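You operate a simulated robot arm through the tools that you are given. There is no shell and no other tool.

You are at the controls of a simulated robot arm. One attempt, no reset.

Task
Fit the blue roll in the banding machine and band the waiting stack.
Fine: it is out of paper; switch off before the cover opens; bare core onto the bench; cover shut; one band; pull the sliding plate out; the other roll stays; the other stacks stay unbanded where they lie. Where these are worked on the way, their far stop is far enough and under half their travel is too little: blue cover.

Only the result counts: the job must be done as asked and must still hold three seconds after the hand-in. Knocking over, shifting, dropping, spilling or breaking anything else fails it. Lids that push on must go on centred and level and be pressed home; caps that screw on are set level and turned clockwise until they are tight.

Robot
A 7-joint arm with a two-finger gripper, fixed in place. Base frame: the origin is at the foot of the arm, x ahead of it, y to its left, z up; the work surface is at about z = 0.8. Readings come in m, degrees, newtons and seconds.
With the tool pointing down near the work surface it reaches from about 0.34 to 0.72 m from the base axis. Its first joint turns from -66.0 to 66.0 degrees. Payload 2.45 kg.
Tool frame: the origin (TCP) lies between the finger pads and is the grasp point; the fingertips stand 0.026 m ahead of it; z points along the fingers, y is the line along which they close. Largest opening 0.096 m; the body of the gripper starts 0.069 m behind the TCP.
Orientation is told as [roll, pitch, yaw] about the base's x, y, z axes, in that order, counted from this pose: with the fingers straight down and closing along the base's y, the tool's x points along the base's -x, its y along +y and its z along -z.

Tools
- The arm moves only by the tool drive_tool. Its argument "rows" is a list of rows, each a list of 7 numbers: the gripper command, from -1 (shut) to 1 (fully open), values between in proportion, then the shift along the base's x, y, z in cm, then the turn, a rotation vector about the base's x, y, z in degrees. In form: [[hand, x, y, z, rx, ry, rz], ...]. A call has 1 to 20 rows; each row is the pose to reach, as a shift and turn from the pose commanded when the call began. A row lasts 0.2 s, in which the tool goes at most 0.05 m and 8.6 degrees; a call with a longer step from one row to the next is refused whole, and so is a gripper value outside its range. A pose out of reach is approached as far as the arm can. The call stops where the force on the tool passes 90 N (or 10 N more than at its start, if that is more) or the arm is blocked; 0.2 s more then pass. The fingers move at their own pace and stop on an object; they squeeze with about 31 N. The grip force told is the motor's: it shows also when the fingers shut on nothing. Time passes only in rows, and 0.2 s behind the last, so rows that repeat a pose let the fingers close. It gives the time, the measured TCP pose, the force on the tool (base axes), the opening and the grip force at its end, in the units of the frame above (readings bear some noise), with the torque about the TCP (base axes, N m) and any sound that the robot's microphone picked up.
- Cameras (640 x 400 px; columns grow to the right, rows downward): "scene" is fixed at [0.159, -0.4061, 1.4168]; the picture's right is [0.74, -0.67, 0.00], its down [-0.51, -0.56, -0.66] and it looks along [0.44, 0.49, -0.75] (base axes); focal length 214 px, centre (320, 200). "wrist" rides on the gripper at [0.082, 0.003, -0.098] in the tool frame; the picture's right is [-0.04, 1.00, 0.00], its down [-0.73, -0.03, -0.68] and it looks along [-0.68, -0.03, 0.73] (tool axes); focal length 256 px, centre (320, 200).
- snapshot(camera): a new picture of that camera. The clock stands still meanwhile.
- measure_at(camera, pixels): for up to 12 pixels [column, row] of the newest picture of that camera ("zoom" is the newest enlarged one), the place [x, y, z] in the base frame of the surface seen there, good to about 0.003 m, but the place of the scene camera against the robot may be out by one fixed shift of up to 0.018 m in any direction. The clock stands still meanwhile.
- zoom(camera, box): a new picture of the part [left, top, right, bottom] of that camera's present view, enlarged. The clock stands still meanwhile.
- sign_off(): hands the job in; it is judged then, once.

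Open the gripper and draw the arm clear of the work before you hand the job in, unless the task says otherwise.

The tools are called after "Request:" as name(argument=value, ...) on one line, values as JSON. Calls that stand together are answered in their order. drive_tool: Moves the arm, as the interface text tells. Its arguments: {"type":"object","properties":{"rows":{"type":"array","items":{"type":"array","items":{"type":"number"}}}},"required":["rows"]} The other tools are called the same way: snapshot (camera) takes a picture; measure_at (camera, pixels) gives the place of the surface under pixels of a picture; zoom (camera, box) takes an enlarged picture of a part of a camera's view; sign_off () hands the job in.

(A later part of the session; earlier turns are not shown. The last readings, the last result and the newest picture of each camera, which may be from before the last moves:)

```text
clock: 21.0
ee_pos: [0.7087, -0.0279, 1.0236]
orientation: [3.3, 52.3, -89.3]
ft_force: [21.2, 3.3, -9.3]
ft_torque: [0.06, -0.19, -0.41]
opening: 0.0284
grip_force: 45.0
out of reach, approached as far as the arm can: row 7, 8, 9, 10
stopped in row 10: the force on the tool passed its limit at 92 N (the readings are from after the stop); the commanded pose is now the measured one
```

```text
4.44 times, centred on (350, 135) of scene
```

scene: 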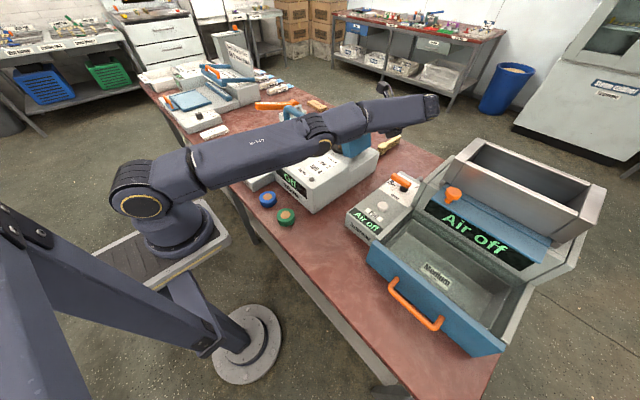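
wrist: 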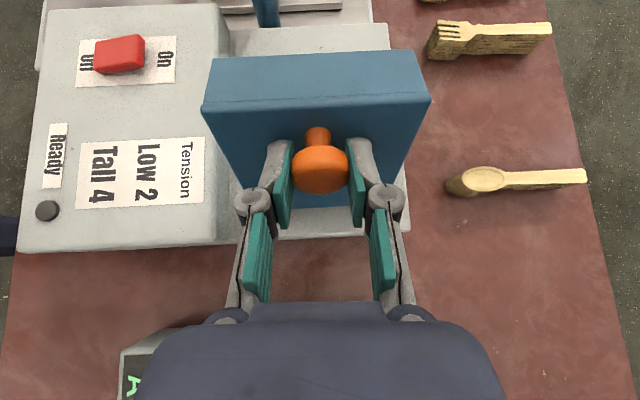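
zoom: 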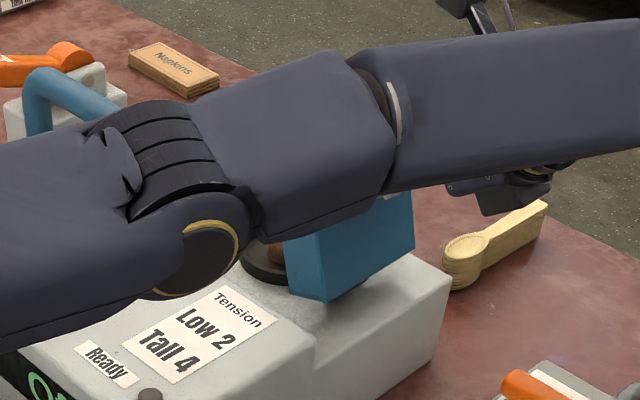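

The tilt stretched the arm to its reach limit; the cover is about 78° open. I hold the knob in place and turn the tool back toward vertical so the arm regains reach.

Request:
drive_tool(rows=[[-1, 0, 0, 0, -3, 0, 0], [-1, 0, 0, 0, -6, 0, 0], [-1, 0, 0, 0, -9, 0, 0], [-1, 0, 0, 0, -12, 0, 0], [-1, 0, 0, 0, -15, 0, 0], [-1, 0, 0, 0, -18, 0, 0], [-1, 0, 0, 0, -21, 0, 0], [-1, 0, 0, 0, -24, 0, 0]])

Request:
snapshot(camera="wrist")

Request:
zoom(camera="scene", box=[250, 90, 410, 200])

```text
clock: 22.8
ee_pos: [0.7103, -0.0261, 1.0276]
orientation: [3.3, 28.4, -89.4]
ft_force: [24.7, 8.3, 17.0]
ft_torque: [1.4, -0.26, -0.21]
opening: 0.0285
grip_force: 45.5
```

```text
taken
```

wrist: 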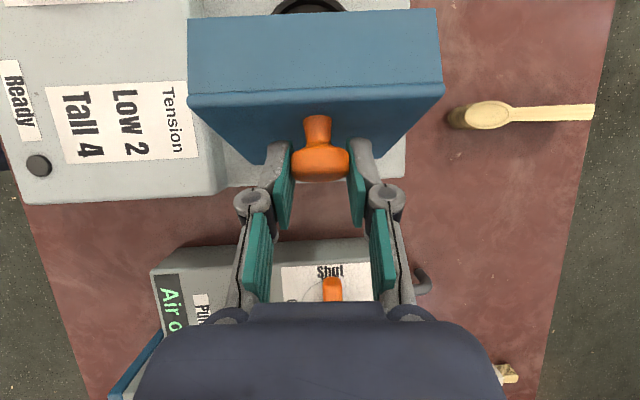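

```text
3.64 times, centred on (330, 145) of scene
```

zoom: 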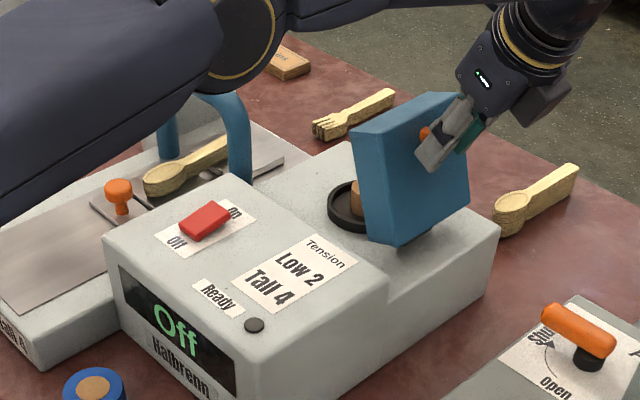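

The knob pivots in the pads nicely; cover ≈80°. I add a small +x correction and continue the arc past vertical.

Request:
drive_tool(rows=[[-1, 0.2, -0.1, 0.2, 0, 0, 0], [-1, 0.3, -0.6, 0.05, -0.5, 0, 0], [-1, 0.3, -1.35, -0.32, -1, 0, 0], [-1, 0.3, -1.8, -0.54, -1.5, 0, 0], [-1, 0.3, -2.26, -0.77, -2, 0, 0], [-1, 0.3, -2.7, -1.03, -2.5, 0, 0], [-1, 0.3, -3.12, -1.3, -3, 0, 0]])

Request:
snapshot(camera="wrist")

Request:
zoom(camera="scene", box=[250, 90, 410, 200])

```text
clock: 24.4
ee_pos: [0.7094, -0.0602, 1.0124]
orientation: [2.5, 25.1, -89.5]
ft_force: [-4.4, -2.7, 14.7]
ft_torque: [0.69, 0.12, 0.03]
opening: 0.0265
grip_force: 45.2
```

```text
taken
```

wrist: 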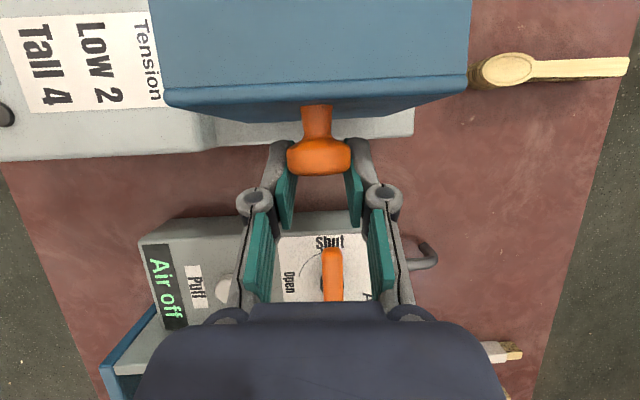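

```text
3.64 times, centred on (330, 145) of scene
```

zoom: 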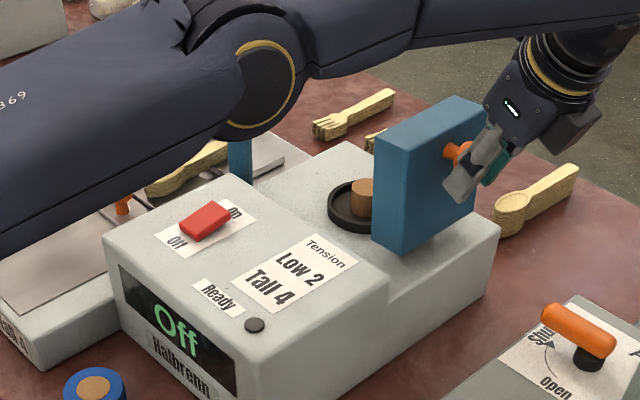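

The knob is slipping at the pads' edge (opening 0.0265) and the cover looks upright. Measuring its faces to judge the angle.

Request:
measure_at(camera="wrist", pixels=[[200, 10], [200, 40], [200, 80], [430, 10], [430, 40], [430, 70], [200, 97], [430, 90], [240, 110], [400, 108], [320, 165], [320, 125]])

Request:
zoom(camera="scene", box=[320, 105, 390, 165])

Request:
measure_at(camera="zoom", pixels=[[280, 90], [280, 200], [300, 270], [150, 130], [160, 230], [200, 300], [130, 210], [40, 200], [300, 140]])

```text
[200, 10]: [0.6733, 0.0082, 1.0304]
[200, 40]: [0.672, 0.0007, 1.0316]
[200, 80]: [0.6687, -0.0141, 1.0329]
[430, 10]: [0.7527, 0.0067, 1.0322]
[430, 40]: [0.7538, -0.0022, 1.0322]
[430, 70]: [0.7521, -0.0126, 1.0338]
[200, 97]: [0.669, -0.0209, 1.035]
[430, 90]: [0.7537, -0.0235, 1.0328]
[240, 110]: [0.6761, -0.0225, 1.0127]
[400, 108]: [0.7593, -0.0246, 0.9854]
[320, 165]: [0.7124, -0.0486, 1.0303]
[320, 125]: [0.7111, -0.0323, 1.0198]
```

```text
6.67 times, centred on (355, 135) of scene
```

zoom: 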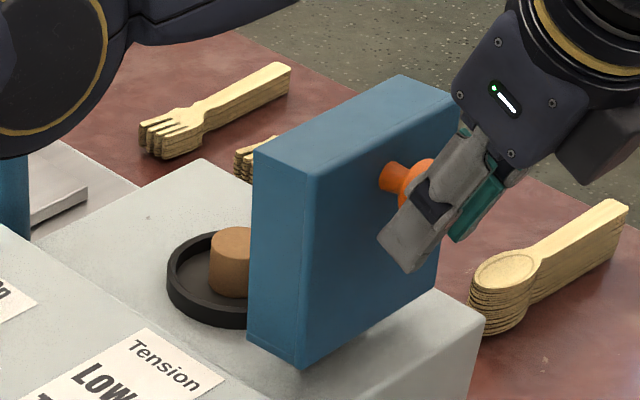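

```text
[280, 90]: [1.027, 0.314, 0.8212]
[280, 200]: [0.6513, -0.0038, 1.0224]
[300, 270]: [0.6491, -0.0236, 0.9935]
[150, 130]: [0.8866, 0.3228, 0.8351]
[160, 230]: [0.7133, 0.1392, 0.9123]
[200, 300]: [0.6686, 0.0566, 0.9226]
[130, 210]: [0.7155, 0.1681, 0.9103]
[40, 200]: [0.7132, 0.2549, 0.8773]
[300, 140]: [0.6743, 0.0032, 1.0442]
```

The cover is about 85–88° open, knob head at y≈-0.045 while the TCP is at -0.060. I open the fingers to see whether the cover stays up.

Request:
drive_tool(rows=[[0, 0, 0, 0, 0, 0, 0], [0.2, 0, 0, 0, 0, 0, 0], [0.2, 0, 0, 0, 0, 0, 0]])

Request:
snapshot(camera="wrist")

Request:
zoom(camera="scene", box=[320, 105, 390, 165])

```text
clock: 25.2
ee_pos: [0.7107, -0.0595, 1.0121]
orientation: [2.7, 25.2, -89.4]
ft_force: [-1.0, -0.4, 0.0]
ft_torque: [-0.01, -0.01, 0.04]
opening: 0.0577
grip_force: 0.1
```

```text
taken
```

wrist: 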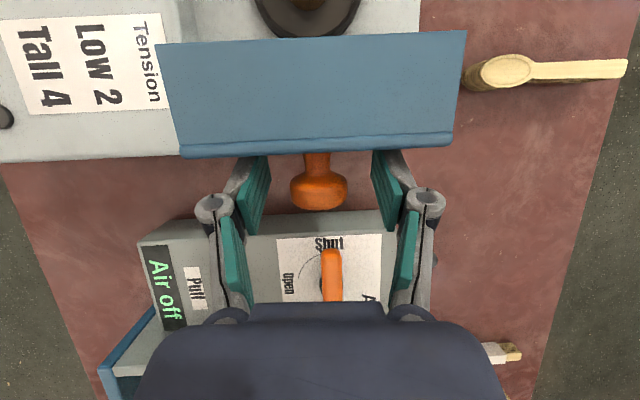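

```text
6.67 times, centred on (355, 135) of scene
```

zoom: 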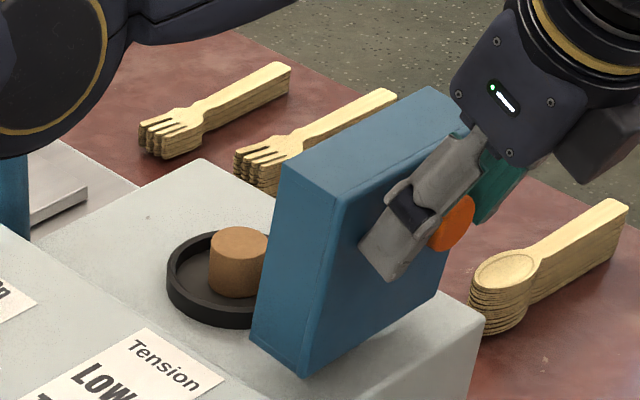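

The cover has dropped further open to its stop and stays. I retract along the tool axis, then straighten the tool.

Request:
drive_tool(rows=[[0.2, 0, -0.8, 2, 0, 0, 0], [0.5, 0, -1.9, 4.4, 0, 0, 0], [1, 0, -3.4, 7.6, 0, 0, 0], [1, -1, -4, 11, -4, 0, 0], [1, -2, -3, 12, -9, 0, 0], [1, -3, -1, 12, -14, 0, 0], [1, -4, 2, 12, -19, 0, 0], [1, -4, 5, 12, -24, 0, 0], [1, -4, 8, 12, -26, 0, 0]])

Request:
snapshot(camera="wrist")

Request:
snapshot(camera="scene")

```text
clock: 27.2
ee_pos: [0.6714, 0.0211, 1.1284]
orientation: [2.5, -0.9, -89.5]
ft_force: [-0.5, 0.1, -0.6]
ft_torque: [-0.02, -0.03, -0.02]
opening: 0.0963
grip_force: 0.0
out of reach, approached as far as the arm can: row 2, 3, 4, 5
```

```text
taken
```

wrist: 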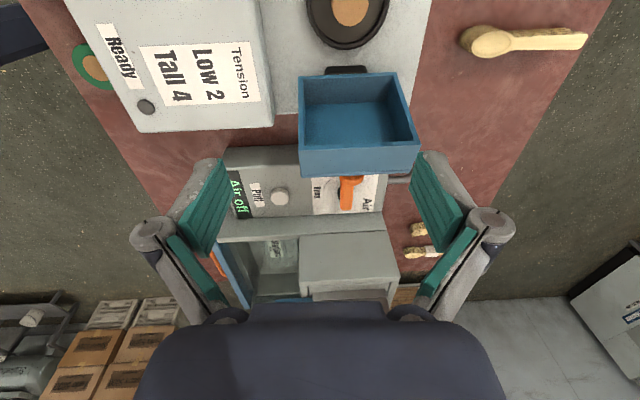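

```text
taken
```

scene: 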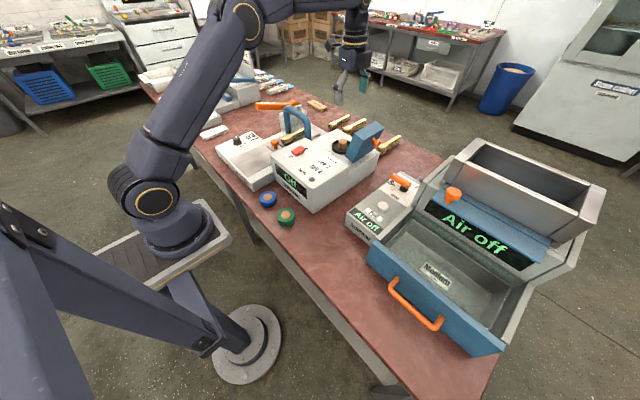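

The cover is fully open (seen hollow at (358,110)) and holding; the core sits in a black dish at (350,12). I move +y to look down on the dish and level the tool.

Request:
drive_tool(rows=[[1, 1, 3, -1, 0.9, 2.5, -0.5], [1, 2, 7, -3, 0.9, 2.5, -0.5], [1, 2, 11, -5, 0.9, 2.5, -0.5], [1, 2, 12, -6, 0.9, 2.5, -0.5], [1, 2, 12, -6, 0.9, 2.5, -0.5]])

Request:
snapshot(camera="wrist")

```text
clock: 28.4
ee_pos: [0.6909, 0.1441, 1.0737]
orientation: [-0.1, 0.1, -90.0]
ft_force: [0.5, 0.1, 0.2]
ft_torque: [-0.01, -0.02, -0.03]
opening: 0.096
grip_force: 0.2
```

```text
taken
```

wrist: 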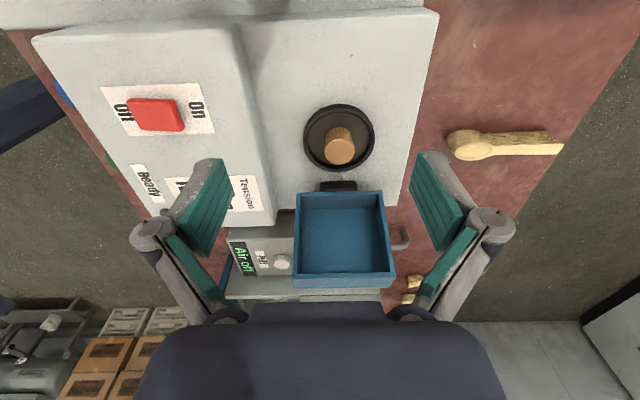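

The dish at (339,138) with the brown core at (340,147) is clear. Zooming and measuring core, rim, and spindle.

Request:
zoom(camera="wrist", box=[290, 95, 390, 185])

Request:
measure_at(camera="zoom", pixels=[[305, 120], [345, 120], [265, 120], [320, 100], [320, 135], [320, 215], [190, 120], [110, 120], [460, 120], [300, 30], [320, 290], [230, 200]])

Request:
zoom(camera="scene", box=[320, 120, 380, 165])

```text
4.44 times, centred on (340, 140) of wrist
```

zoom: 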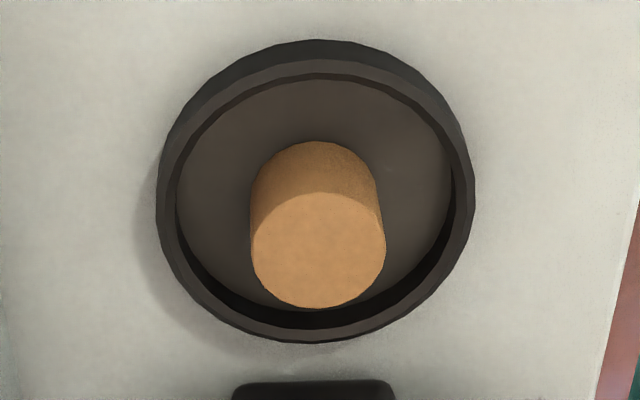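

```text
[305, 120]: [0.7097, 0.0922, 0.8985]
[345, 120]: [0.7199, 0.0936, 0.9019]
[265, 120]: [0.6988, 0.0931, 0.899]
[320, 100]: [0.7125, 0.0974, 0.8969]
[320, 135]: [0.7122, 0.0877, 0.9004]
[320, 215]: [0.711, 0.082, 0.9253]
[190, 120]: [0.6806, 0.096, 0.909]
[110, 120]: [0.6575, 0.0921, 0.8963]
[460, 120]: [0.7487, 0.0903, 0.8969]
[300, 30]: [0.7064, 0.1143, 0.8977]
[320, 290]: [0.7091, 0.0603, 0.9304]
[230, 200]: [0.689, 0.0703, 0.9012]
```

```text
8.89 times, centred on (350, 142) of scene
```

zoom: 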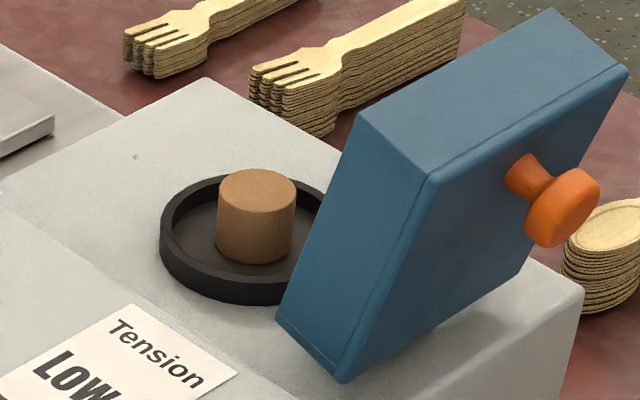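

Core top is near (0.710,0.071,0.928), dish floor ≈0.899 and rim ≈0.909. Checking its diameter and the rim more accurately.

Request:
zoom(camera="wrist", box=[290, 95, 390, 185])

Request:
measure_at(camera="zoom", pixels=[[258, 248], [380, 248], [318, 198], [318, 302], [318, 250], [166, 200], [466, 200], [318, 68], [318, 333], [166, 180], [462, 170], [318, 390]])

```text
4.44 times, centred on (340, 140) of wrist
```

zoom: 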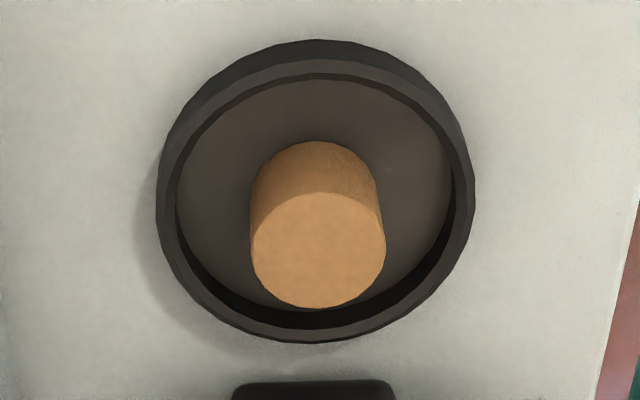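

```text
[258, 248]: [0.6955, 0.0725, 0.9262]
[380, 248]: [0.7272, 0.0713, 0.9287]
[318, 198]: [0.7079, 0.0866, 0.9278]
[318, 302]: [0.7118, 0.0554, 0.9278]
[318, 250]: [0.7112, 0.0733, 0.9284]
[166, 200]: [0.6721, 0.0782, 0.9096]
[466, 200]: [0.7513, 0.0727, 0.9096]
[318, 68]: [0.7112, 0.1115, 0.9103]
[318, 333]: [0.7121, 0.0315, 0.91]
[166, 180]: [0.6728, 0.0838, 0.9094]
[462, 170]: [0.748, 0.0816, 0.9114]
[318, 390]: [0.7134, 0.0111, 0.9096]
```

The core is centred in the dish at (0.711,0.071), diameter ≈33 mm. I move above it with fingers half-open to check alignment.

Request:
drive_tool(rows=[[0.25, 1, -3, -2, 0, 0, 0], [0.25, 2, -7, -4, 0, 0, 0], [0.25, 2, -7, -7, 0, 0, 0], [0.25, 2, -7, -9.5, 0, 0, 0], [0.25, 2, -7, -9.5, 0, 0, 0]])

Request:
snapshot(camera="wrist")

```text
clock: 29.6
ee_pos: [0.7103, 0.072, 0.9776]
orientation: [-0.1, 0.2, -89.9]
ft_force: [0.2, -1.0, 0.2]
ft_torque: [0.0, 0.0, -0.04]
opening: 0.0599
grip_force: 0.1
```

```text
taken
```

wrist: 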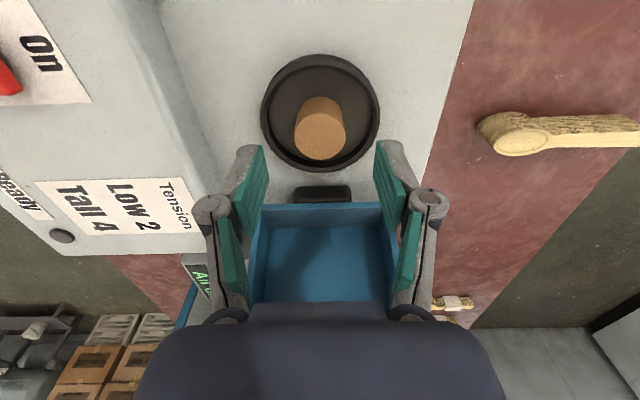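

The core at (320,130) is centred between the fingers. Descending 4 cm (tips stay just above the rim) and closing.

Request:
drive_tool(rows=[[0.25, 0, 0, -2, 0, 0, 0], [0.25, 0, 0, -3.4, 0, 0, 0], [0.25, 0, 0, -3.9, 0, 0, 0], [0.25, 0, 0, -3.9, 0, 0, 0], [-1, 0, 0, -3.9, 0, 0, 0], [-1, 0, 0, -3.9, 0, 0, 0], [-1, 0, 0, -3.9, 0, 0, 0], [-1, 0, 0, -3.9, 0, 0, 0]])

Request:
snapshot(camera="wrist")

```text
clock: 31.4
ee_pos: [0.7102, 0.0714, 0.9378]
orientation: [-0.1, 0.1, -90.0]
ft_force: [-0.5, -0.7, -0.3]
ft_torque: [-0.02, 0.01, 0.0]
opening: 0.0321
grip_force: 31.2
```

```text
taken
```

wrist: 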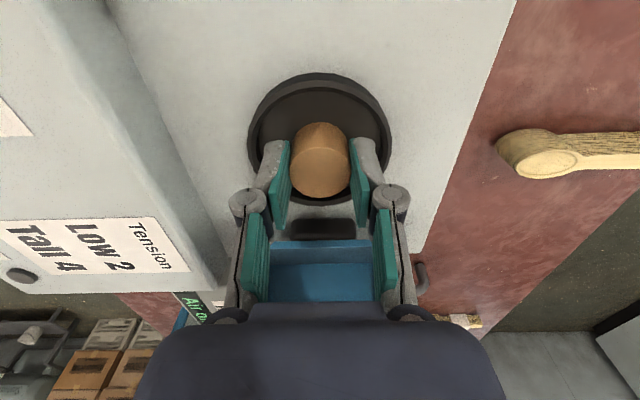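

Core gripped (opening 0.032). I lift it straight up, and measure free bench spots near the front right of the rolls.

Request:
drive_tool(rows=[[-1, 0, 0, 1, 0, 0, 0], [-1, 0, 0, 3, 0, 0, 0], [-1, 0, 0, 6, 0, 0, 0], [-1, 0, 0, 10, 0, 0, 0], [-1, 0, 0, 14, 0, 0, 0]])

Request:
snapshot(camera="wrist")

Request:
snapshot(camera="scene")

Request:
measure_at(camera="scene", pixels=[[300, 235], [320, 235], [330, 220], [340, 250], [310, 225], [265, 215], [283, 240], [300, 260], [346, 228], [333, 206], [352, 215], [330, 245]])

```text
clock: 32.6
ee_pos: [0.7039, 0.0719, 1.0765]
orientation: [-0.3, 0.1, -90.0]
ft_force: [0.0, 0.4, 0.5]
ft_torque: [0.0, 0.0, 0.01]
opening: 0.0321
grip_force: 30.5
out of reach, approached as far as the arm can: row 5
```

```text
taken
```

wrist: 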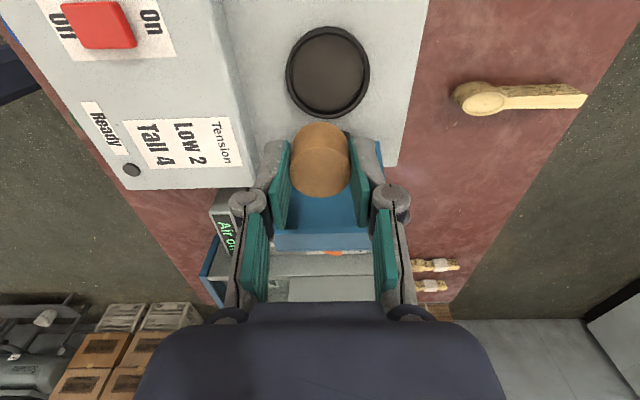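

```text
taken
```

scene: 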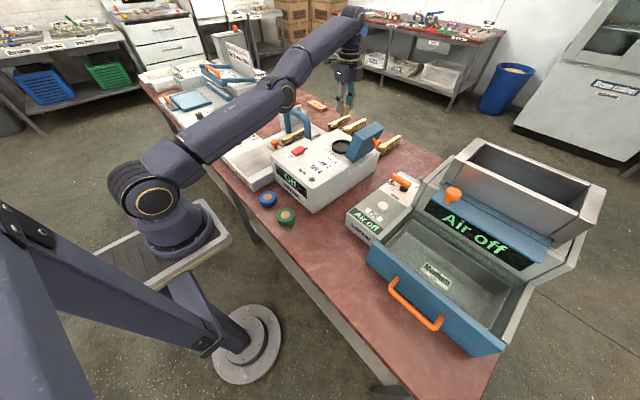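

```text
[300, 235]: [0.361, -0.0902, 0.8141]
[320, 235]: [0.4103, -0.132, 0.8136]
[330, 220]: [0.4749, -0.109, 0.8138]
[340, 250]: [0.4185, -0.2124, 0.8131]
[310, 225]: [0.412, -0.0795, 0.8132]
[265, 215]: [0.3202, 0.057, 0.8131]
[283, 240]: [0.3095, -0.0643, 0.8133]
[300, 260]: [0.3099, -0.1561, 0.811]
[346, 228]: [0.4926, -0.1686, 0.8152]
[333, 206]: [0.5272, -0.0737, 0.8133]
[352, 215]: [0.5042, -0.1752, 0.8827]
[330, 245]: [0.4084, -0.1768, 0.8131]
```

The empty dish (328,70) is flat with no peg. I carry the core over to a free bench spot near (0.40,-0.12), staying high first.

Request:
drive_tool(rows=[[-1, -3.5, -2.2, 0, 0, 0, 0], [-1, -7.5, -4.6, 0, 0, 0, 0], [-1, -11.5, -7, 0, 0, 0, 0], [-1, -15.5, -9.5, -1, 0, 0, 0], [-1, -19.5, -12, -2, 0, 0, 0], [-1, -23.5, -14.5, -3, 0, 0, 0], [-1, -27.5, -17, -5, 0, 0, 0], [-1, -31.1, -19.1, -8, 0, 0, 0], [-1, -31.1, -19.1, -12, 0, 0, 0], [-1, -31.1, -19.1, -12, 0, 0, 0]])

Request:
snapshot(camera="wrist")

Request:
zoom(camera="scene", box=[240, 120, 400, 260])

```text
refused: row 7 steps farther than a row can; nothing moved
```

```text
taken
```

wrist: 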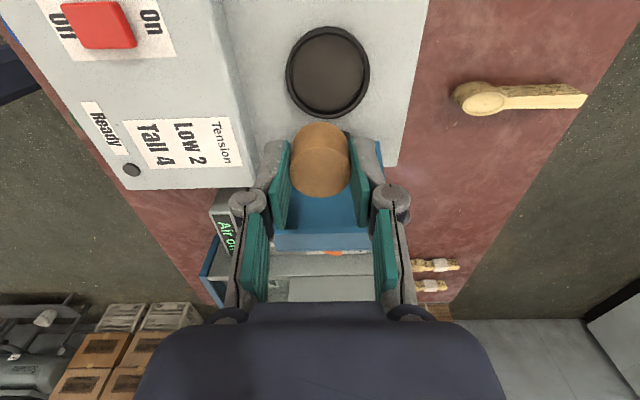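

```text
2.86 times, centred on (320, 190) of scene
```

zoom: 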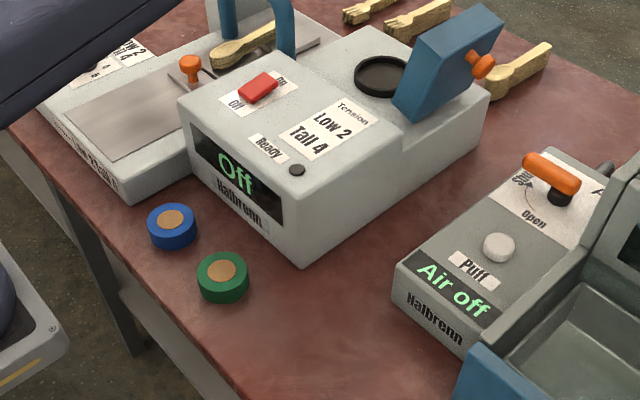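

The step length was too long in one row, so nothing moved. I resend with shorter steps to the same bench spot.

Request:
drive_tool(rows=[[-1, -3.5, -2.2, 0, 0, 0, 0], [-1, -7.3, -4.6, 0, 0, 0, 0], [-1, -11.1, -7, 0, 0, 0, 0], [-1, -14.9, -9.4, -1, 0, 0, 0], [-1, -18.7, -11.8, -2, 0, 0, 0], [-1, -22.5, -14.2, -3, 0, 0, 0], [-1, -26.3, -16.4, -4, 0, 0, 0], [-1, -29.5, -18.4, -6, 0, 0, 0], [-1, -31.1, -19.1, -9, 0, 0, 0], [-1, -31.1, -19.1, -12, 0, 0, 0], [-1, -31.1, -19.1, -12, 0, 0, 0]])

Request:
snapshot(camera="wrist")

Request:
zoom(camera="scene", box=[240, 120, 400, 260])

```text
clock: 35.0
ee_pos: [0.6719, -0.2231, 1.0493]
orientation: [-0.2, 0.3, -90.0]
ft_force: [-0.2, 0.1, -0.3]
ft_torque: [0.02, -0.01, 0.01]
opening: 0.0323
grip_force: 31.1
out of reach, approached as far as the arm can: row 1, 2, 3, 4, 5, 6, 7, 8, 9, 10, 11
```

```text
taken
```

wrist: 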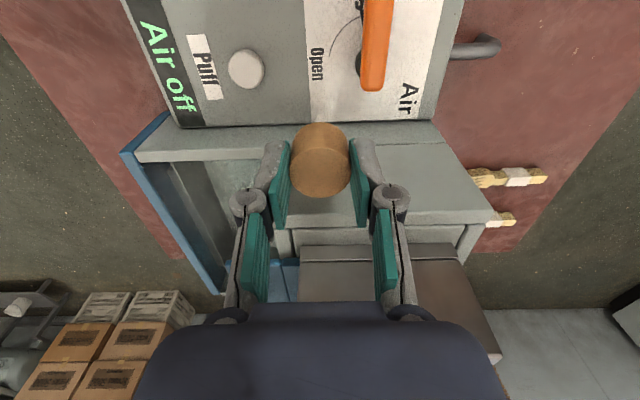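

```text
2.86 times, centred on (320, 190) of scene
```

zoom: 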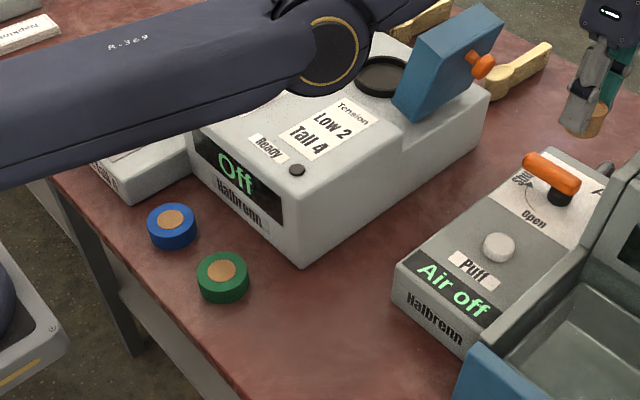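

The arm did not follow — it got stuck at its reach limit and swung to (0.672,-0.223,1.049) instead. Let me look at the whole scene before recovering.

Request:
snapshot(camera="scene")

Request:
zoom(camera="scene", box=[300, 0, 640, 220])

```text
taken
```

scene: 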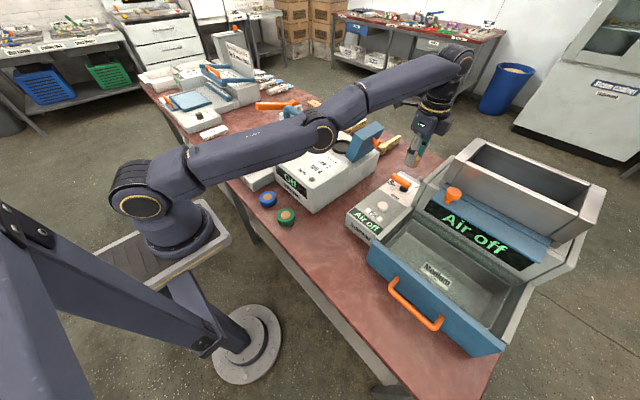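

```text
1.82 times, centred on (470, 110) of scene
```

zoom: 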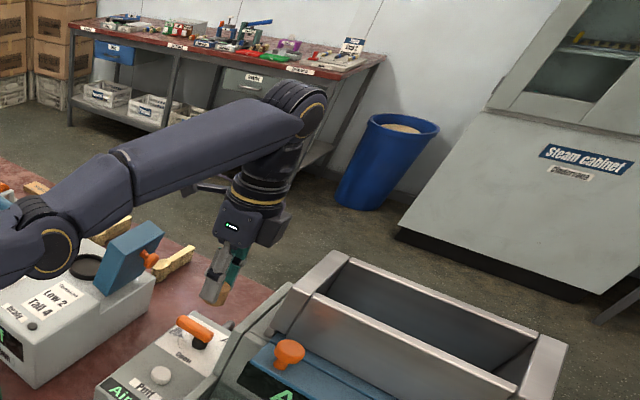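

The arm is stretched straight. I measure the height of the elbow above the machine to know the clearance.

Request:
measure_at(camera="scene", pixels=[[320, 128], [260, 150], [300, 135], [370, 95], [430, 70], [150, 190], [415, 150], [436, 105]])

```text
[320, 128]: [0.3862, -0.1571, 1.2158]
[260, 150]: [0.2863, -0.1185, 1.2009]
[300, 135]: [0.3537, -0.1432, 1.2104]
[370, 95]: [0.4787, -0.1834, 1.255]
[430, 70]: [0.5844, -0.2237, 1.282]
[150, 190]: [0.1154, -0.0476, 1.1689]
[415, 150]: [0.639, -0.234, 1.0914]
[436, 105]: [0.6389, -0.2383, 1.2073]
```

The arm links are at z≈1.2, well clear of everything, but the elbow is stretched straight. I raise the commanded target (currently near the bench spot) by 20 cm so that any recovery happens at a safe height.

Request:
drive_tool(rows=[[-1, 0, 0, 5, 0, 0, 0], [-1, 0, 0, 10, 0, 0, 0], [-1, 0, 0, 15, 0, 0, 0], [-1, 0, 0, 20, 0, 0, 0], [-1, 0, 0, 20, 0, 0, 0]])

Request:
snapshot(camera="scene")

```text
clock: 36.2
ee_pos: [0.6141, -0.2052, 1.2142]
orientation: [-0.1, 0.1, -90.0]
ft_force: [0.7, -0.2, -1.2]
ft_torque: [0.01, 0.01, -0.03]
opening: 0.0323
grip_force: 30.8
out of reach, approached as far as the arm can: row 1, 2, 3, 4, 5
```

```text
taken
```

scene: 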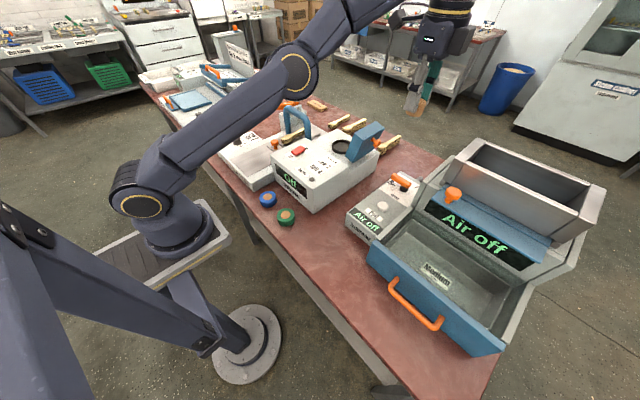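

The arm moved up but is still nearly straight. I measure points along the links to see which way the elbow bends.

Request:
measure_at(camera="scene", pixels=[[150, 190], [200, 150], [240, 115], [270, 92], [297, 68], [325, 40], [350, 20], [375, 8], [435, 40], [418, 95]])

```text
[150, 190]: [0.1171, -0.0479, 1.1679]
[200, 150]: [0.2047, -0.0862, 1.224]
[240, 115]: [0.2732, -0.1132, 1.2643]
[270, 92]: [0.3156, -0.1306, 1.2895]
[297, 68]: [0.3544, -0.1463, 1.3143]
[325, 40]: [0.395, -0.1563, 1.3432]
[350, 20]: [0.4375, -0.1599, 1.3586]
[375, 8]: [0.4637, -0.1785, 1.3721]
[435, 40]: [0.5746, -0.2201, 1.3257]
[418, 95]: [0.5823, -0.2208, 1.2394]
```

Links are collinear: the elbow is stuck just past straight. I push the target outward beyond reach and bring it back inward so the elbow can flip to its normal side.

Request:
drive_tool(rows=[[-1, 4.8, 0, 0, 0, 0, 0], [-1, 9.6, 0, 0, 0, 0, 0], [-1, 14.4, 0, 0, 0, 0, 0], [-1, 19.2, 0, 0, 0, 0, 0], [-1, 24, 0, 0, 0, 0, 0], [-1, 28.8, 0, 0, 0, 0, 0], [-1, 33.6, 0, 0, 0, 0, 0], [-1, 38.4, 0, 0, 0, 0, 0], [-1, 34, 0, 0, 0, 0, 0], [-1, 29.5, 0, 0, 0, 0, 0], [-1, 25, 0, 0, 0, 0, 0], [-1, 20.5, 0, 0, 0, 0, 0], [-1, 17, 0, 0, 0, 0, 0], [-1, 17, 0, 0, 0, 0, 0]])

Request:
snapshot(camera="scene")

```text
clock: 39.2
ee_pos: [0.6443, -0.1892, 1.1671]
orientation: [-0.1, 0.2, -90.0]
ft_force: [0.3, 0.3, -1.3]
ft_torque: [-0.01, 0.01, -0.02]
opening: 0.032
grip_force: 30.8
out of reach, approached as far as the arm can: row 1, 2, 3, 4, 5, 6, 7, 8, 9, 10, 11, 12, 13, 14
```

```text
taken
```

scene: 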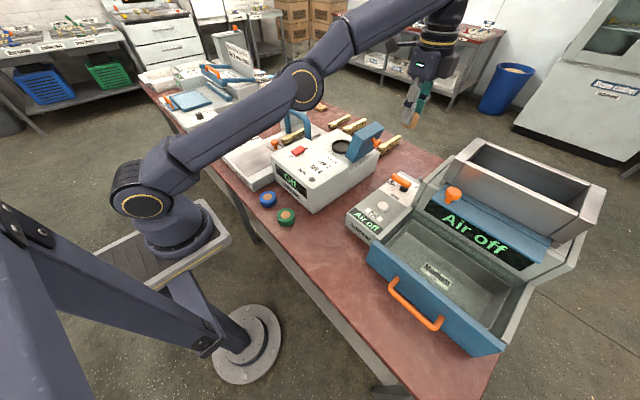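

Still stuck, and I'm unsure where the commanded pose is now. A zero-shift row will tell whether it is reachable.

Request:
drive_tool(rows=[[-1, 0, 0, 0, 0, 0, 0]])

```text
clock: 39.6
ee_pos: [0.6454, -0.1887, 1.1677]
orientation: [-0.1, 0.1, -90.0]
ft_force: [0.7, 0.8, -0.9]
ft_torque: [0.03, 0.01, 0.02]
opening: 0.032
grip_force: 31.0
```

The zero row was reachable, so the commanded pose now equals the actual pose. I test a small inward move to see whether the elbow now bends.

Request:
drive_tool(rows=[[-1, -1, 0.3, 0, 0, 0, 0], [-1, -2, 0.6, 0, 0, 0, 0], [-1, -3, 0.9, 0, 0, 0, 0]])

```text
clock: 40.4
ee_pos: [0.645, -0.1901, 1.1678]
orientation: [-0.1, 0.2, -90.0]
ft_force: [-0.3, 0.6, 0.2]
ft_torque: [-0.02, -0.01, 0.02]
opening: 0.0322
grip_force: 31.0
out of reach, approached as far as the arm can: row 1, 2, 3
```

Inward moves still fail; the elbow sits just past straight. I try an outward-then-inward nudge with different sizes to flip it.

Request:
drive_tool(rows=[[-1, 0.5, -0.15, 0, 0, 0, 0], [-1, 1, -0.3, 0, 0, 0, 0], [-1, -1, 0.3, 0, 0, 0, 0], [-1, -3, 0.9, 0, 0, 0, 0]])

Request:
drive_tool(rows=[[-1, 3, -0.9, 0, 0, 0, 0], [-1, 0, 0, 0, 0, 0, 0], [-1, -3, 0.9, 0, 0, 0, 0]])

```text
clock: 41.4
ee_pos: [0.6432, -0.187, 1.1677]
orientation: [-0.2, 0.1, -90.0]
ft_force: [0.3, -0.1, -0.3]
ft_torque: [0.04, 0.01, -0.04]
opening: 0.032
grip_force: 31.1
out of reach, approached as far as the arm can: row 1, 2, 3, 4
```

```text
clock: 42.2
ee_pos: [0.6412, -0.1886, 1.1716]
orientation: [-0.2, 0.1, -90.0]
ft_force: [0.3, -0.2, -1.2]
ft_torque: [-0.03, 0.03, -0.03]
opening: 0.032
grip_force: 31.2
out of reach, approached as far as the arm can: row 1, 3
```

Both inward and outward nudges fail, so perhaps a wrist joint sits at a limit. I test small tilts of the tool about the sideways axis.

Request:
drive_tool(rows=[[-1, 0, 0, 0, -1.1, -3.9, 0], [-1, 0, 0, 0, -2.2, -7.7, 0]])

Request:
drive_tool(rows=[[-1, 0, 0, -2, 0, 0, 0]])

```text
clock: 42.8
ee_pos: [0.6654, -0.1969, 1.1835]
orientation: [7.5, -2.0, -90.1]
ft_force: [-0.6, 0.3, -0.2]
ft_torque: [-0.01, 0.02, 0.0]
opening: 0.0321
grip_force: 31.1
out of reach, approached as far as the arm can: row 1, 2
```

```text
clock: 43.2
ee_pos: [0.6724, -0.1996, 1.1671]
orientation: [7.5, -2.0, -90.1]
ft_force: [0.2, -0.5, -1.0]
ft_torque: [0.01, 0.02, 0.01]
opening: 0.0321
grip_force: 30.4
out of reach, approached as far as the arm can: row 1
```

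Tilting just swings the hand about the wrist, so the stretched elbow is the lock. Plan: go up along the reach circle, then come down along it — the downward motion should bend the elbow the right way. First restoring vertical and going up.

Request:
drive_tool(rows=[[-1, -2.4, 0.8, -1.2, 2.2, 7.7, 0], [-1, -3.78, 1.29, 2.44, 2.2, 7.7, 0], [-1, -5.66, 1.84, 6.42, 2.2, 7.7, 0], [-1, -7.77, 2.46, 10.28, 2.2, 7.7, 0], [-1, -10.11, 3.15, 13.99, 2.2, 7.7, 0], [-1, -12.66, 3.9, 17.55, 2.2, 7.7, 0], [-1, -15.41, 4.71, 20.94, 2.2, 7.7, 0], [-1, -18.35, 5.57, 24.14, 2.2, 7.7, 0]])

Request:
snapshot(camera="scene")

```text
clock: 45.0
ee_pos: [0.4746, -0.1485, 1.3581]
orientation: [-0.1, 0.1, -90.0]
ft_force: [-0.7, -0.7, 0.1]
ft_torque: [0.02, 0.03, -0.02]
opening: 0.0321
grip_force: 31.0
out of reach, approached as far as the arm can: row 4, 5, 6, 7, 8
```

```text
taken
```

scene: 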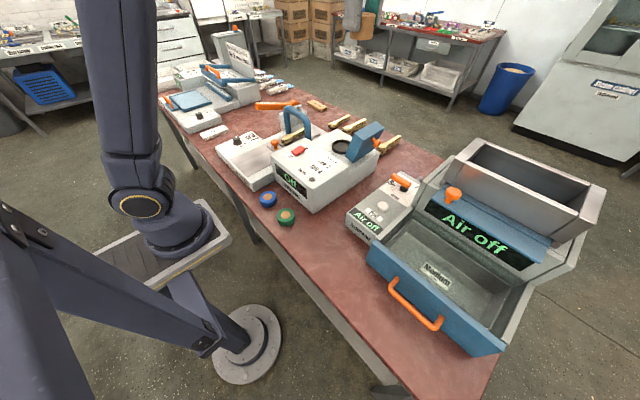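

The arm has flipped back to its normal folded shape (upper arm upright), at (0.475,-0.149,1.358). I now come down over the free bench spot.

Request:
drive_tool(rows=[[-1, -1, 0.3, -4, 0, 0, 0], [-1, -2, 0.8, -8, 0, 0, 0], [-1, -3, 1.2, -12, 0, 0, 0], [-1, -4, 1.6, -16, 0, 0, 0], [-1, -5, 2, -20, 0, 0, 0], [-1, -6, 2.5, -24, 0, 0, 0], [-1, -7, 2.8, -28, 0, 0, 0], [-1, -7.5, 2.9, -32, 0, 0, 0], [-1, -7.5, 2.9, -36, 0, 0, 0], [-1, -7.5, 2.9, -38, 0, 0, 0]])

Request:
snapshot(camera="scene")

Request:
snapshot(camera="wrist")

```text
clock: 47.2
ee_pos: [0.4026, -0.1193, 0.9699]
orientation: [-0.1, 0.2, -90.0]
ft_force: [0.4, 0.7, -0.8]
ft_torque: [0.01, 0.01, 0.04]
opening: 0.0321
grip_force: 31.5
```

```text
taken
```

scene: 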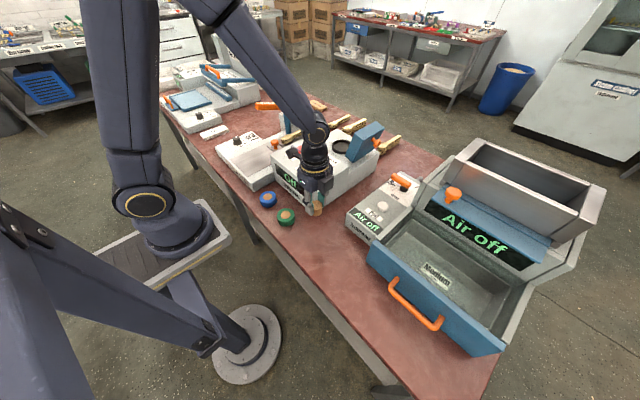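

```text
taken
```

wrist: 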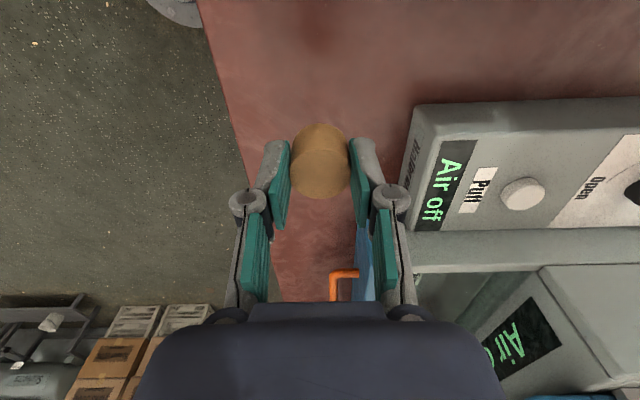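

The arm is back in control with the core still held at (320,160) in the wrist view. I shift slightly and lower it toward the bench.

Request:
drive_tool(rows=[[-1, -1, -1, -3, 0, 0, 0], [-1, -1.5, -1, -7, 0, 0, 0], [-1, -1.5, -1, -10, 0, 0, 0], [-1, -1.5, -1, -11.5, 0, 0, 0], [-1, -1.5, -1, -11.5, 0, 0, 0]])

Request:
snapshot(camera="wrist")

```text
clock: 48.4
ee_pos: [0.385, -0.1282, 0.8572]
orientation: [-0.1, 0.1, -90.0]
ft_force: [0.2, -0.2, -0.6]
ft_torque: [0.01, 0.02, 0.01]
opening: 0.0322
grip_force: 31.0
```

```text
taken
```

wrist: 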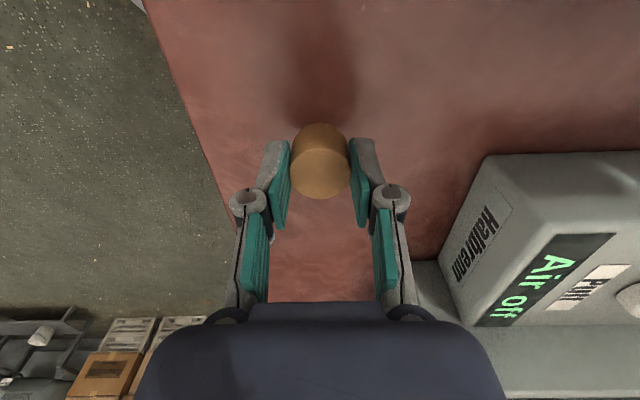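

About 1.5 cm above the bench. Lowering in small steps, watching the force.

Request:
drive_tool(rows=[[-1, 0, 0, -0.8, 0, 0, 0], [-1, 0, 0, -1.2, 0, 0, 0], [-1, 0, 0, -1.4, 0, 0, 0], [-1, 0, 0, -1.4, 0, 0, 0]])

Request:
drive_tool(rows=[[-1, 0, 0, -0.15, 0, 0, 0], [-1, 0, 0, -0.25, 0, 0, 0], [-1, 0, 0, -0.25, 0, 0, 0]])

```text
clock: 49.4
ee_pos: [0.3849, -0.1291, 0.8436]
orientation: [-0.1, 0.1, -89.9]
ft_force: [-0.4, 0.1, 0.5]
ft_torque: [0.01, -0.02, 0.01]
opening: 0.0321
grip_force: 31.0
```

```text
clock: 50.2
ee_pos: [0.3848, -0.1297, 0.8418]
orientation: [-0.1, 0.2, -89.9]
ft_force: [-0.4, 0.2, -1.2]
ft_torque: [-0.02, -0.01, -0.04]
opening: 0.0321
grip_force: 31.1
```

No contact yet at z 0.842. One or two millimetres more, then release.

Request:
drive_tool(rows=[[-1, 0, 0, -0.1, 0, 0, 0], [-1, 0, 0, -0.2, 0, 0, 0], [-1, 0, 0, -0.2, 0, 0, 0]])

Request:
zoom(camera="wrist", box=[240, 80, 400, 220])

```text
clock: 51.0
ee_pos: [0.3838, -0.1293, 0.8382]
orientation: [-0.2, 0.2, -90.0]
ft_force: [1.3, 1.0, 0.0]
ft_torque: [0.0, -0.01, 0.03]
opening: 0.032
grip_force: 31.3
```

```text
2.86 times, centred on (320, 150) of wrist
```

zoom: 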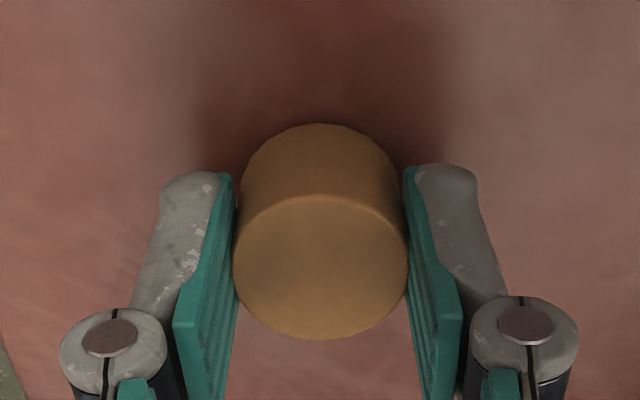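

Still no contact force; lowering three more millimetres slowly.

Request:
drive_tool(rows=[[-1, 0, 0, -0.1, 0, 0, 0], [-1, 0, 0, -0.2, 0, 0, 0], [-1, 0, 0, -0.2, 0, 0, 0]])

```text
clock: 51.8
ee_pos: [0.3853, -0.1296, 0.8362]
orientation: [0.0, 0.2, -90.0]
ft_force: [-0.3, 0.4, 2.2]
ft_torque: [-0.04, -0.01, -0.02]
opening: 0.032
grip_force: 30.9
```

A slight upward force (2.2 N) shows contact with the bench. Releasing the core gently.

Request:
drive_tool(rows=[[-1, 0, 0, -0.1, 0, 0, 0], [-0.1, 0, 0, -0.1, 0, 0, 0], [0.2, 0, 0, -0.1, 0, 0, 0], [0.2, 0, 0, -0.1, 0, 0, 0]])

Request:
drive_tool(rows=[[0.2, 0, 0, 2, 0, 0, 0], [0.2, 0, 0, 5, 0, 0, 0], [0.4, 0, 0, 9, 0, 0, 0], [0.4, 0, 0, 13, 0, 0, 0]])

Request:
snapshot(camera="wrist")

Request:
snapshot(camera="scene")

```text
clock: 52.8
ee_pos: [0.3866, -0.1297, 0.8346]
orientation: [-0.1, 0.1, -90.0]
ft_force: [0.1, 0.2, 0.5]
ft_torque: [0.0, 0.01, -0.01]
opening: 0.0576
grip_force: 0.2
```

```text
clock: 53.8
ee_pos: [0.3861, -0.1295, 0.9687]
orientation: [-0.1, 0.2, -89.8]
ft_force: [-0.4, -0.5, 0.4]
ft_torque: [-0.03, 0.01, 0.01]
opening: 0.0669
grip_force: 0.0
```

```text
taken
```

wrist: 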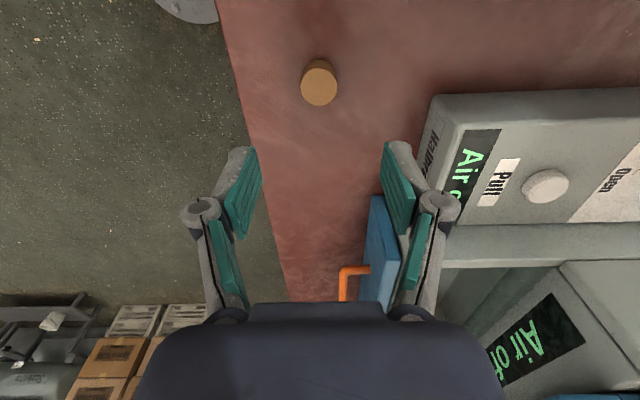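

```text
taken
```

scene: 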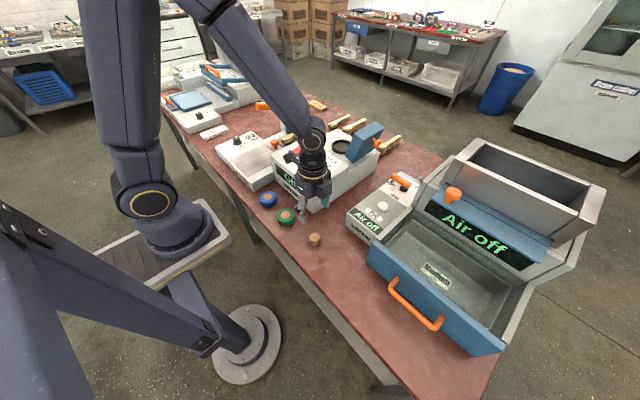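

The core stands upright on the bench at (319,80). Now I move along the front toward the blue roll at a safe height to view it.

Request:
drive_tool(rows=[[0.6, 0, 3, 2, 0, 0, 0], [0.6, 0, 7.5, 4, 0, 0, 0], [0.6, 0, 12, 4, 0, 0, 0], [0.6, 0, 16.5, 4, 0, 0, 0], [0.6, 0, 21, 4, 0, 0, 0], [0.6, 0, 25.5, 4, 0, 0, 0], [0.6, 0, 28, 4, 0, 0, 0], [0.6, 0, 28, 4, 0, 0, 0]])

Request:
snapshot(camera="wrist")

```text
clock: 55.6
ee_pos: [0.3886, 0.1511, 1.0071]
orientation: [-0.2, 0.1, -90.0]
ft_force: [-0.2, 0.1, 0.6]
ft_torque: [0.01, -0.03, 0.01]
opening: 0.0768
grip_force: 0.0
```

```text
taken
```

wrist: 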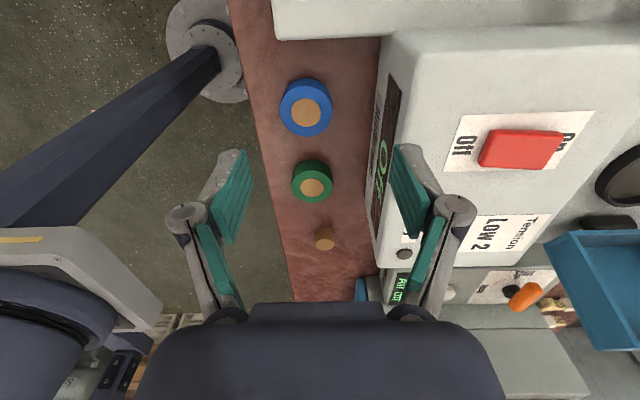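

Blue roll at (306,107), green at (312,180), core at (325,238). Zooming and measuring the blue roll.

Request:
zoom(camera="wrist", box=[260, 60, 360, 210])

Request:
measure_at(camera="wrist", pixels=[[305, 113], [281, 113], [330, 113], [306, 95], [306, 131], [293, 113], [319, 113], [312, 187], [295, 187], [330, 187], [355, 110], [306, 150]])

```text
2.67 times, centred on (310, 135) of wrist
```

zoom: 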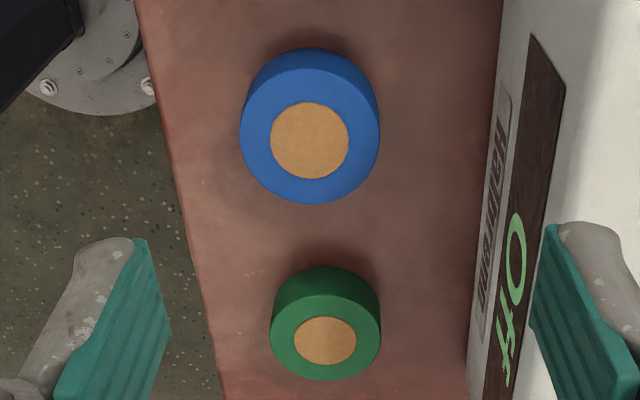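

```text
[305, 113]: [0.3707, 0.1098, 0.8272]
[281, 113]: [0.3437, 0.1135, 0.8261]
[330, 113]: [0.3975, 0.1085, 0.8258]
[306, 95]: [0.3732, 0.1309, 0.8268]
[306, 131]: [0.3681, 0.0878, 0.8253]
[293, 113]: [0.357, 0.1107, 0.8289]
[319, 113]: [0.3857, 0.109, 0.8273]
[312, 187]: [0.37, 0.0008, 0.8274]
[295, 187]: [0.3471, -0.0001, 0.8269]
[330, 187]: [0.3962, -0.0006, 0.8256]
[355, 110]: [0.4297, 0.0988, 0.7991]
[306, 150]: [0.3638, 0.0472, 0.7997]
```

Blue roll centre ≈(0.371,0.110), top z 0.827, diameter ≈56 mm. Moving above it and checking alignment.

Request:
drive_tool(rows=[[0.6, -0.7, -2, -3, 0, 0, 0], [0.6, -1.5, -4.05, -6, 0, 0, 0], [0.6, -1.5, -4.05, -9, 0, 0, 0], [0.6, -1.5, -4.05, -11, 0, 0, 0], [0.6, -1.5, -4.05, -11, 0, 0, 0]])

Request:
snapshot(camera="wrist")

```text
clock: 56.8
ee_pos: [0.3691, 0.1105, 0.8961]
orientation: [-0.1, 0.1, -90.0]
ft_force: [0.6, 0.0, 1.0]
ft_torque: [-0.04, 0.01, 0.0]
opening: 0.0768
grip_force: 0.1
```

```text
taken
```

wrist: 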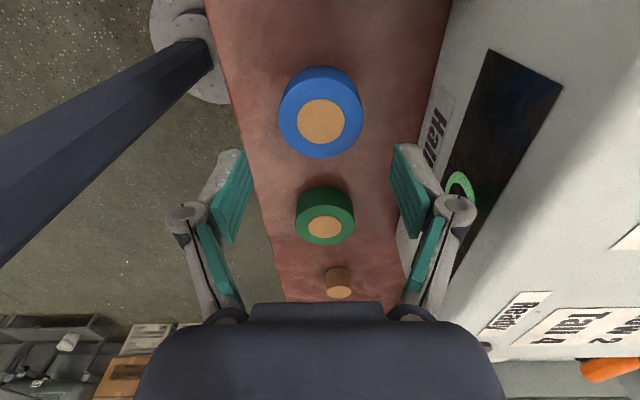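

The roll centre at (321,121) matches the expected spot. Descending 5.7 cm and closing on its upper half.

Request:
drive_tool(rows=[[0.6, 0.05, 0, -2.5, 0, 0, 0], [0.6, 0.05, 0, -4.5, 0, 0, 0], [0.6, 0.05, 0, -5.6, 0, 0, 0], [0.6, 0.05, 0, -5.6, 0, 0, 0], [-1, 0.05, 0, -5.6, 0, 0, 0], [-1, 0.05, 0, -5.6, 0, 0, 0], [-1, 0.05, 0, -5.6, 0, 0, 0], [-1, 0.05, 0, -5.6, 0, 0, 0]])

Request:
snapshot(camera="wrist")

```text
clock: 58.6
ee_pos: [0.3691, 0.1102, 0.8402]
orientation: [0.0, 0.2, -90.0]
ft_force: [0.1, -0.5, 0.1]
ft_torque: [0.03, -0.05, -0.02]
opening: 0.0582
grip_force: 31.0
```

```text
taken
```

wrist: 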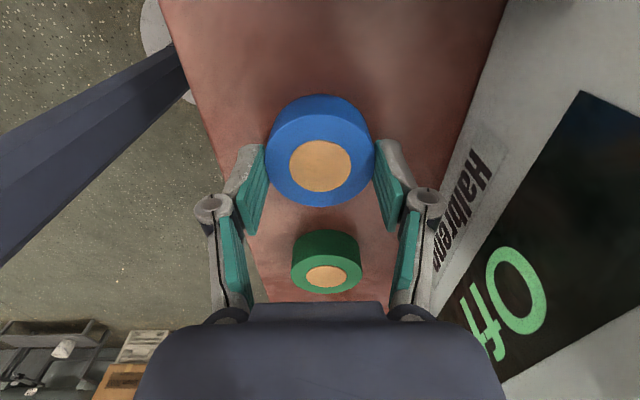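

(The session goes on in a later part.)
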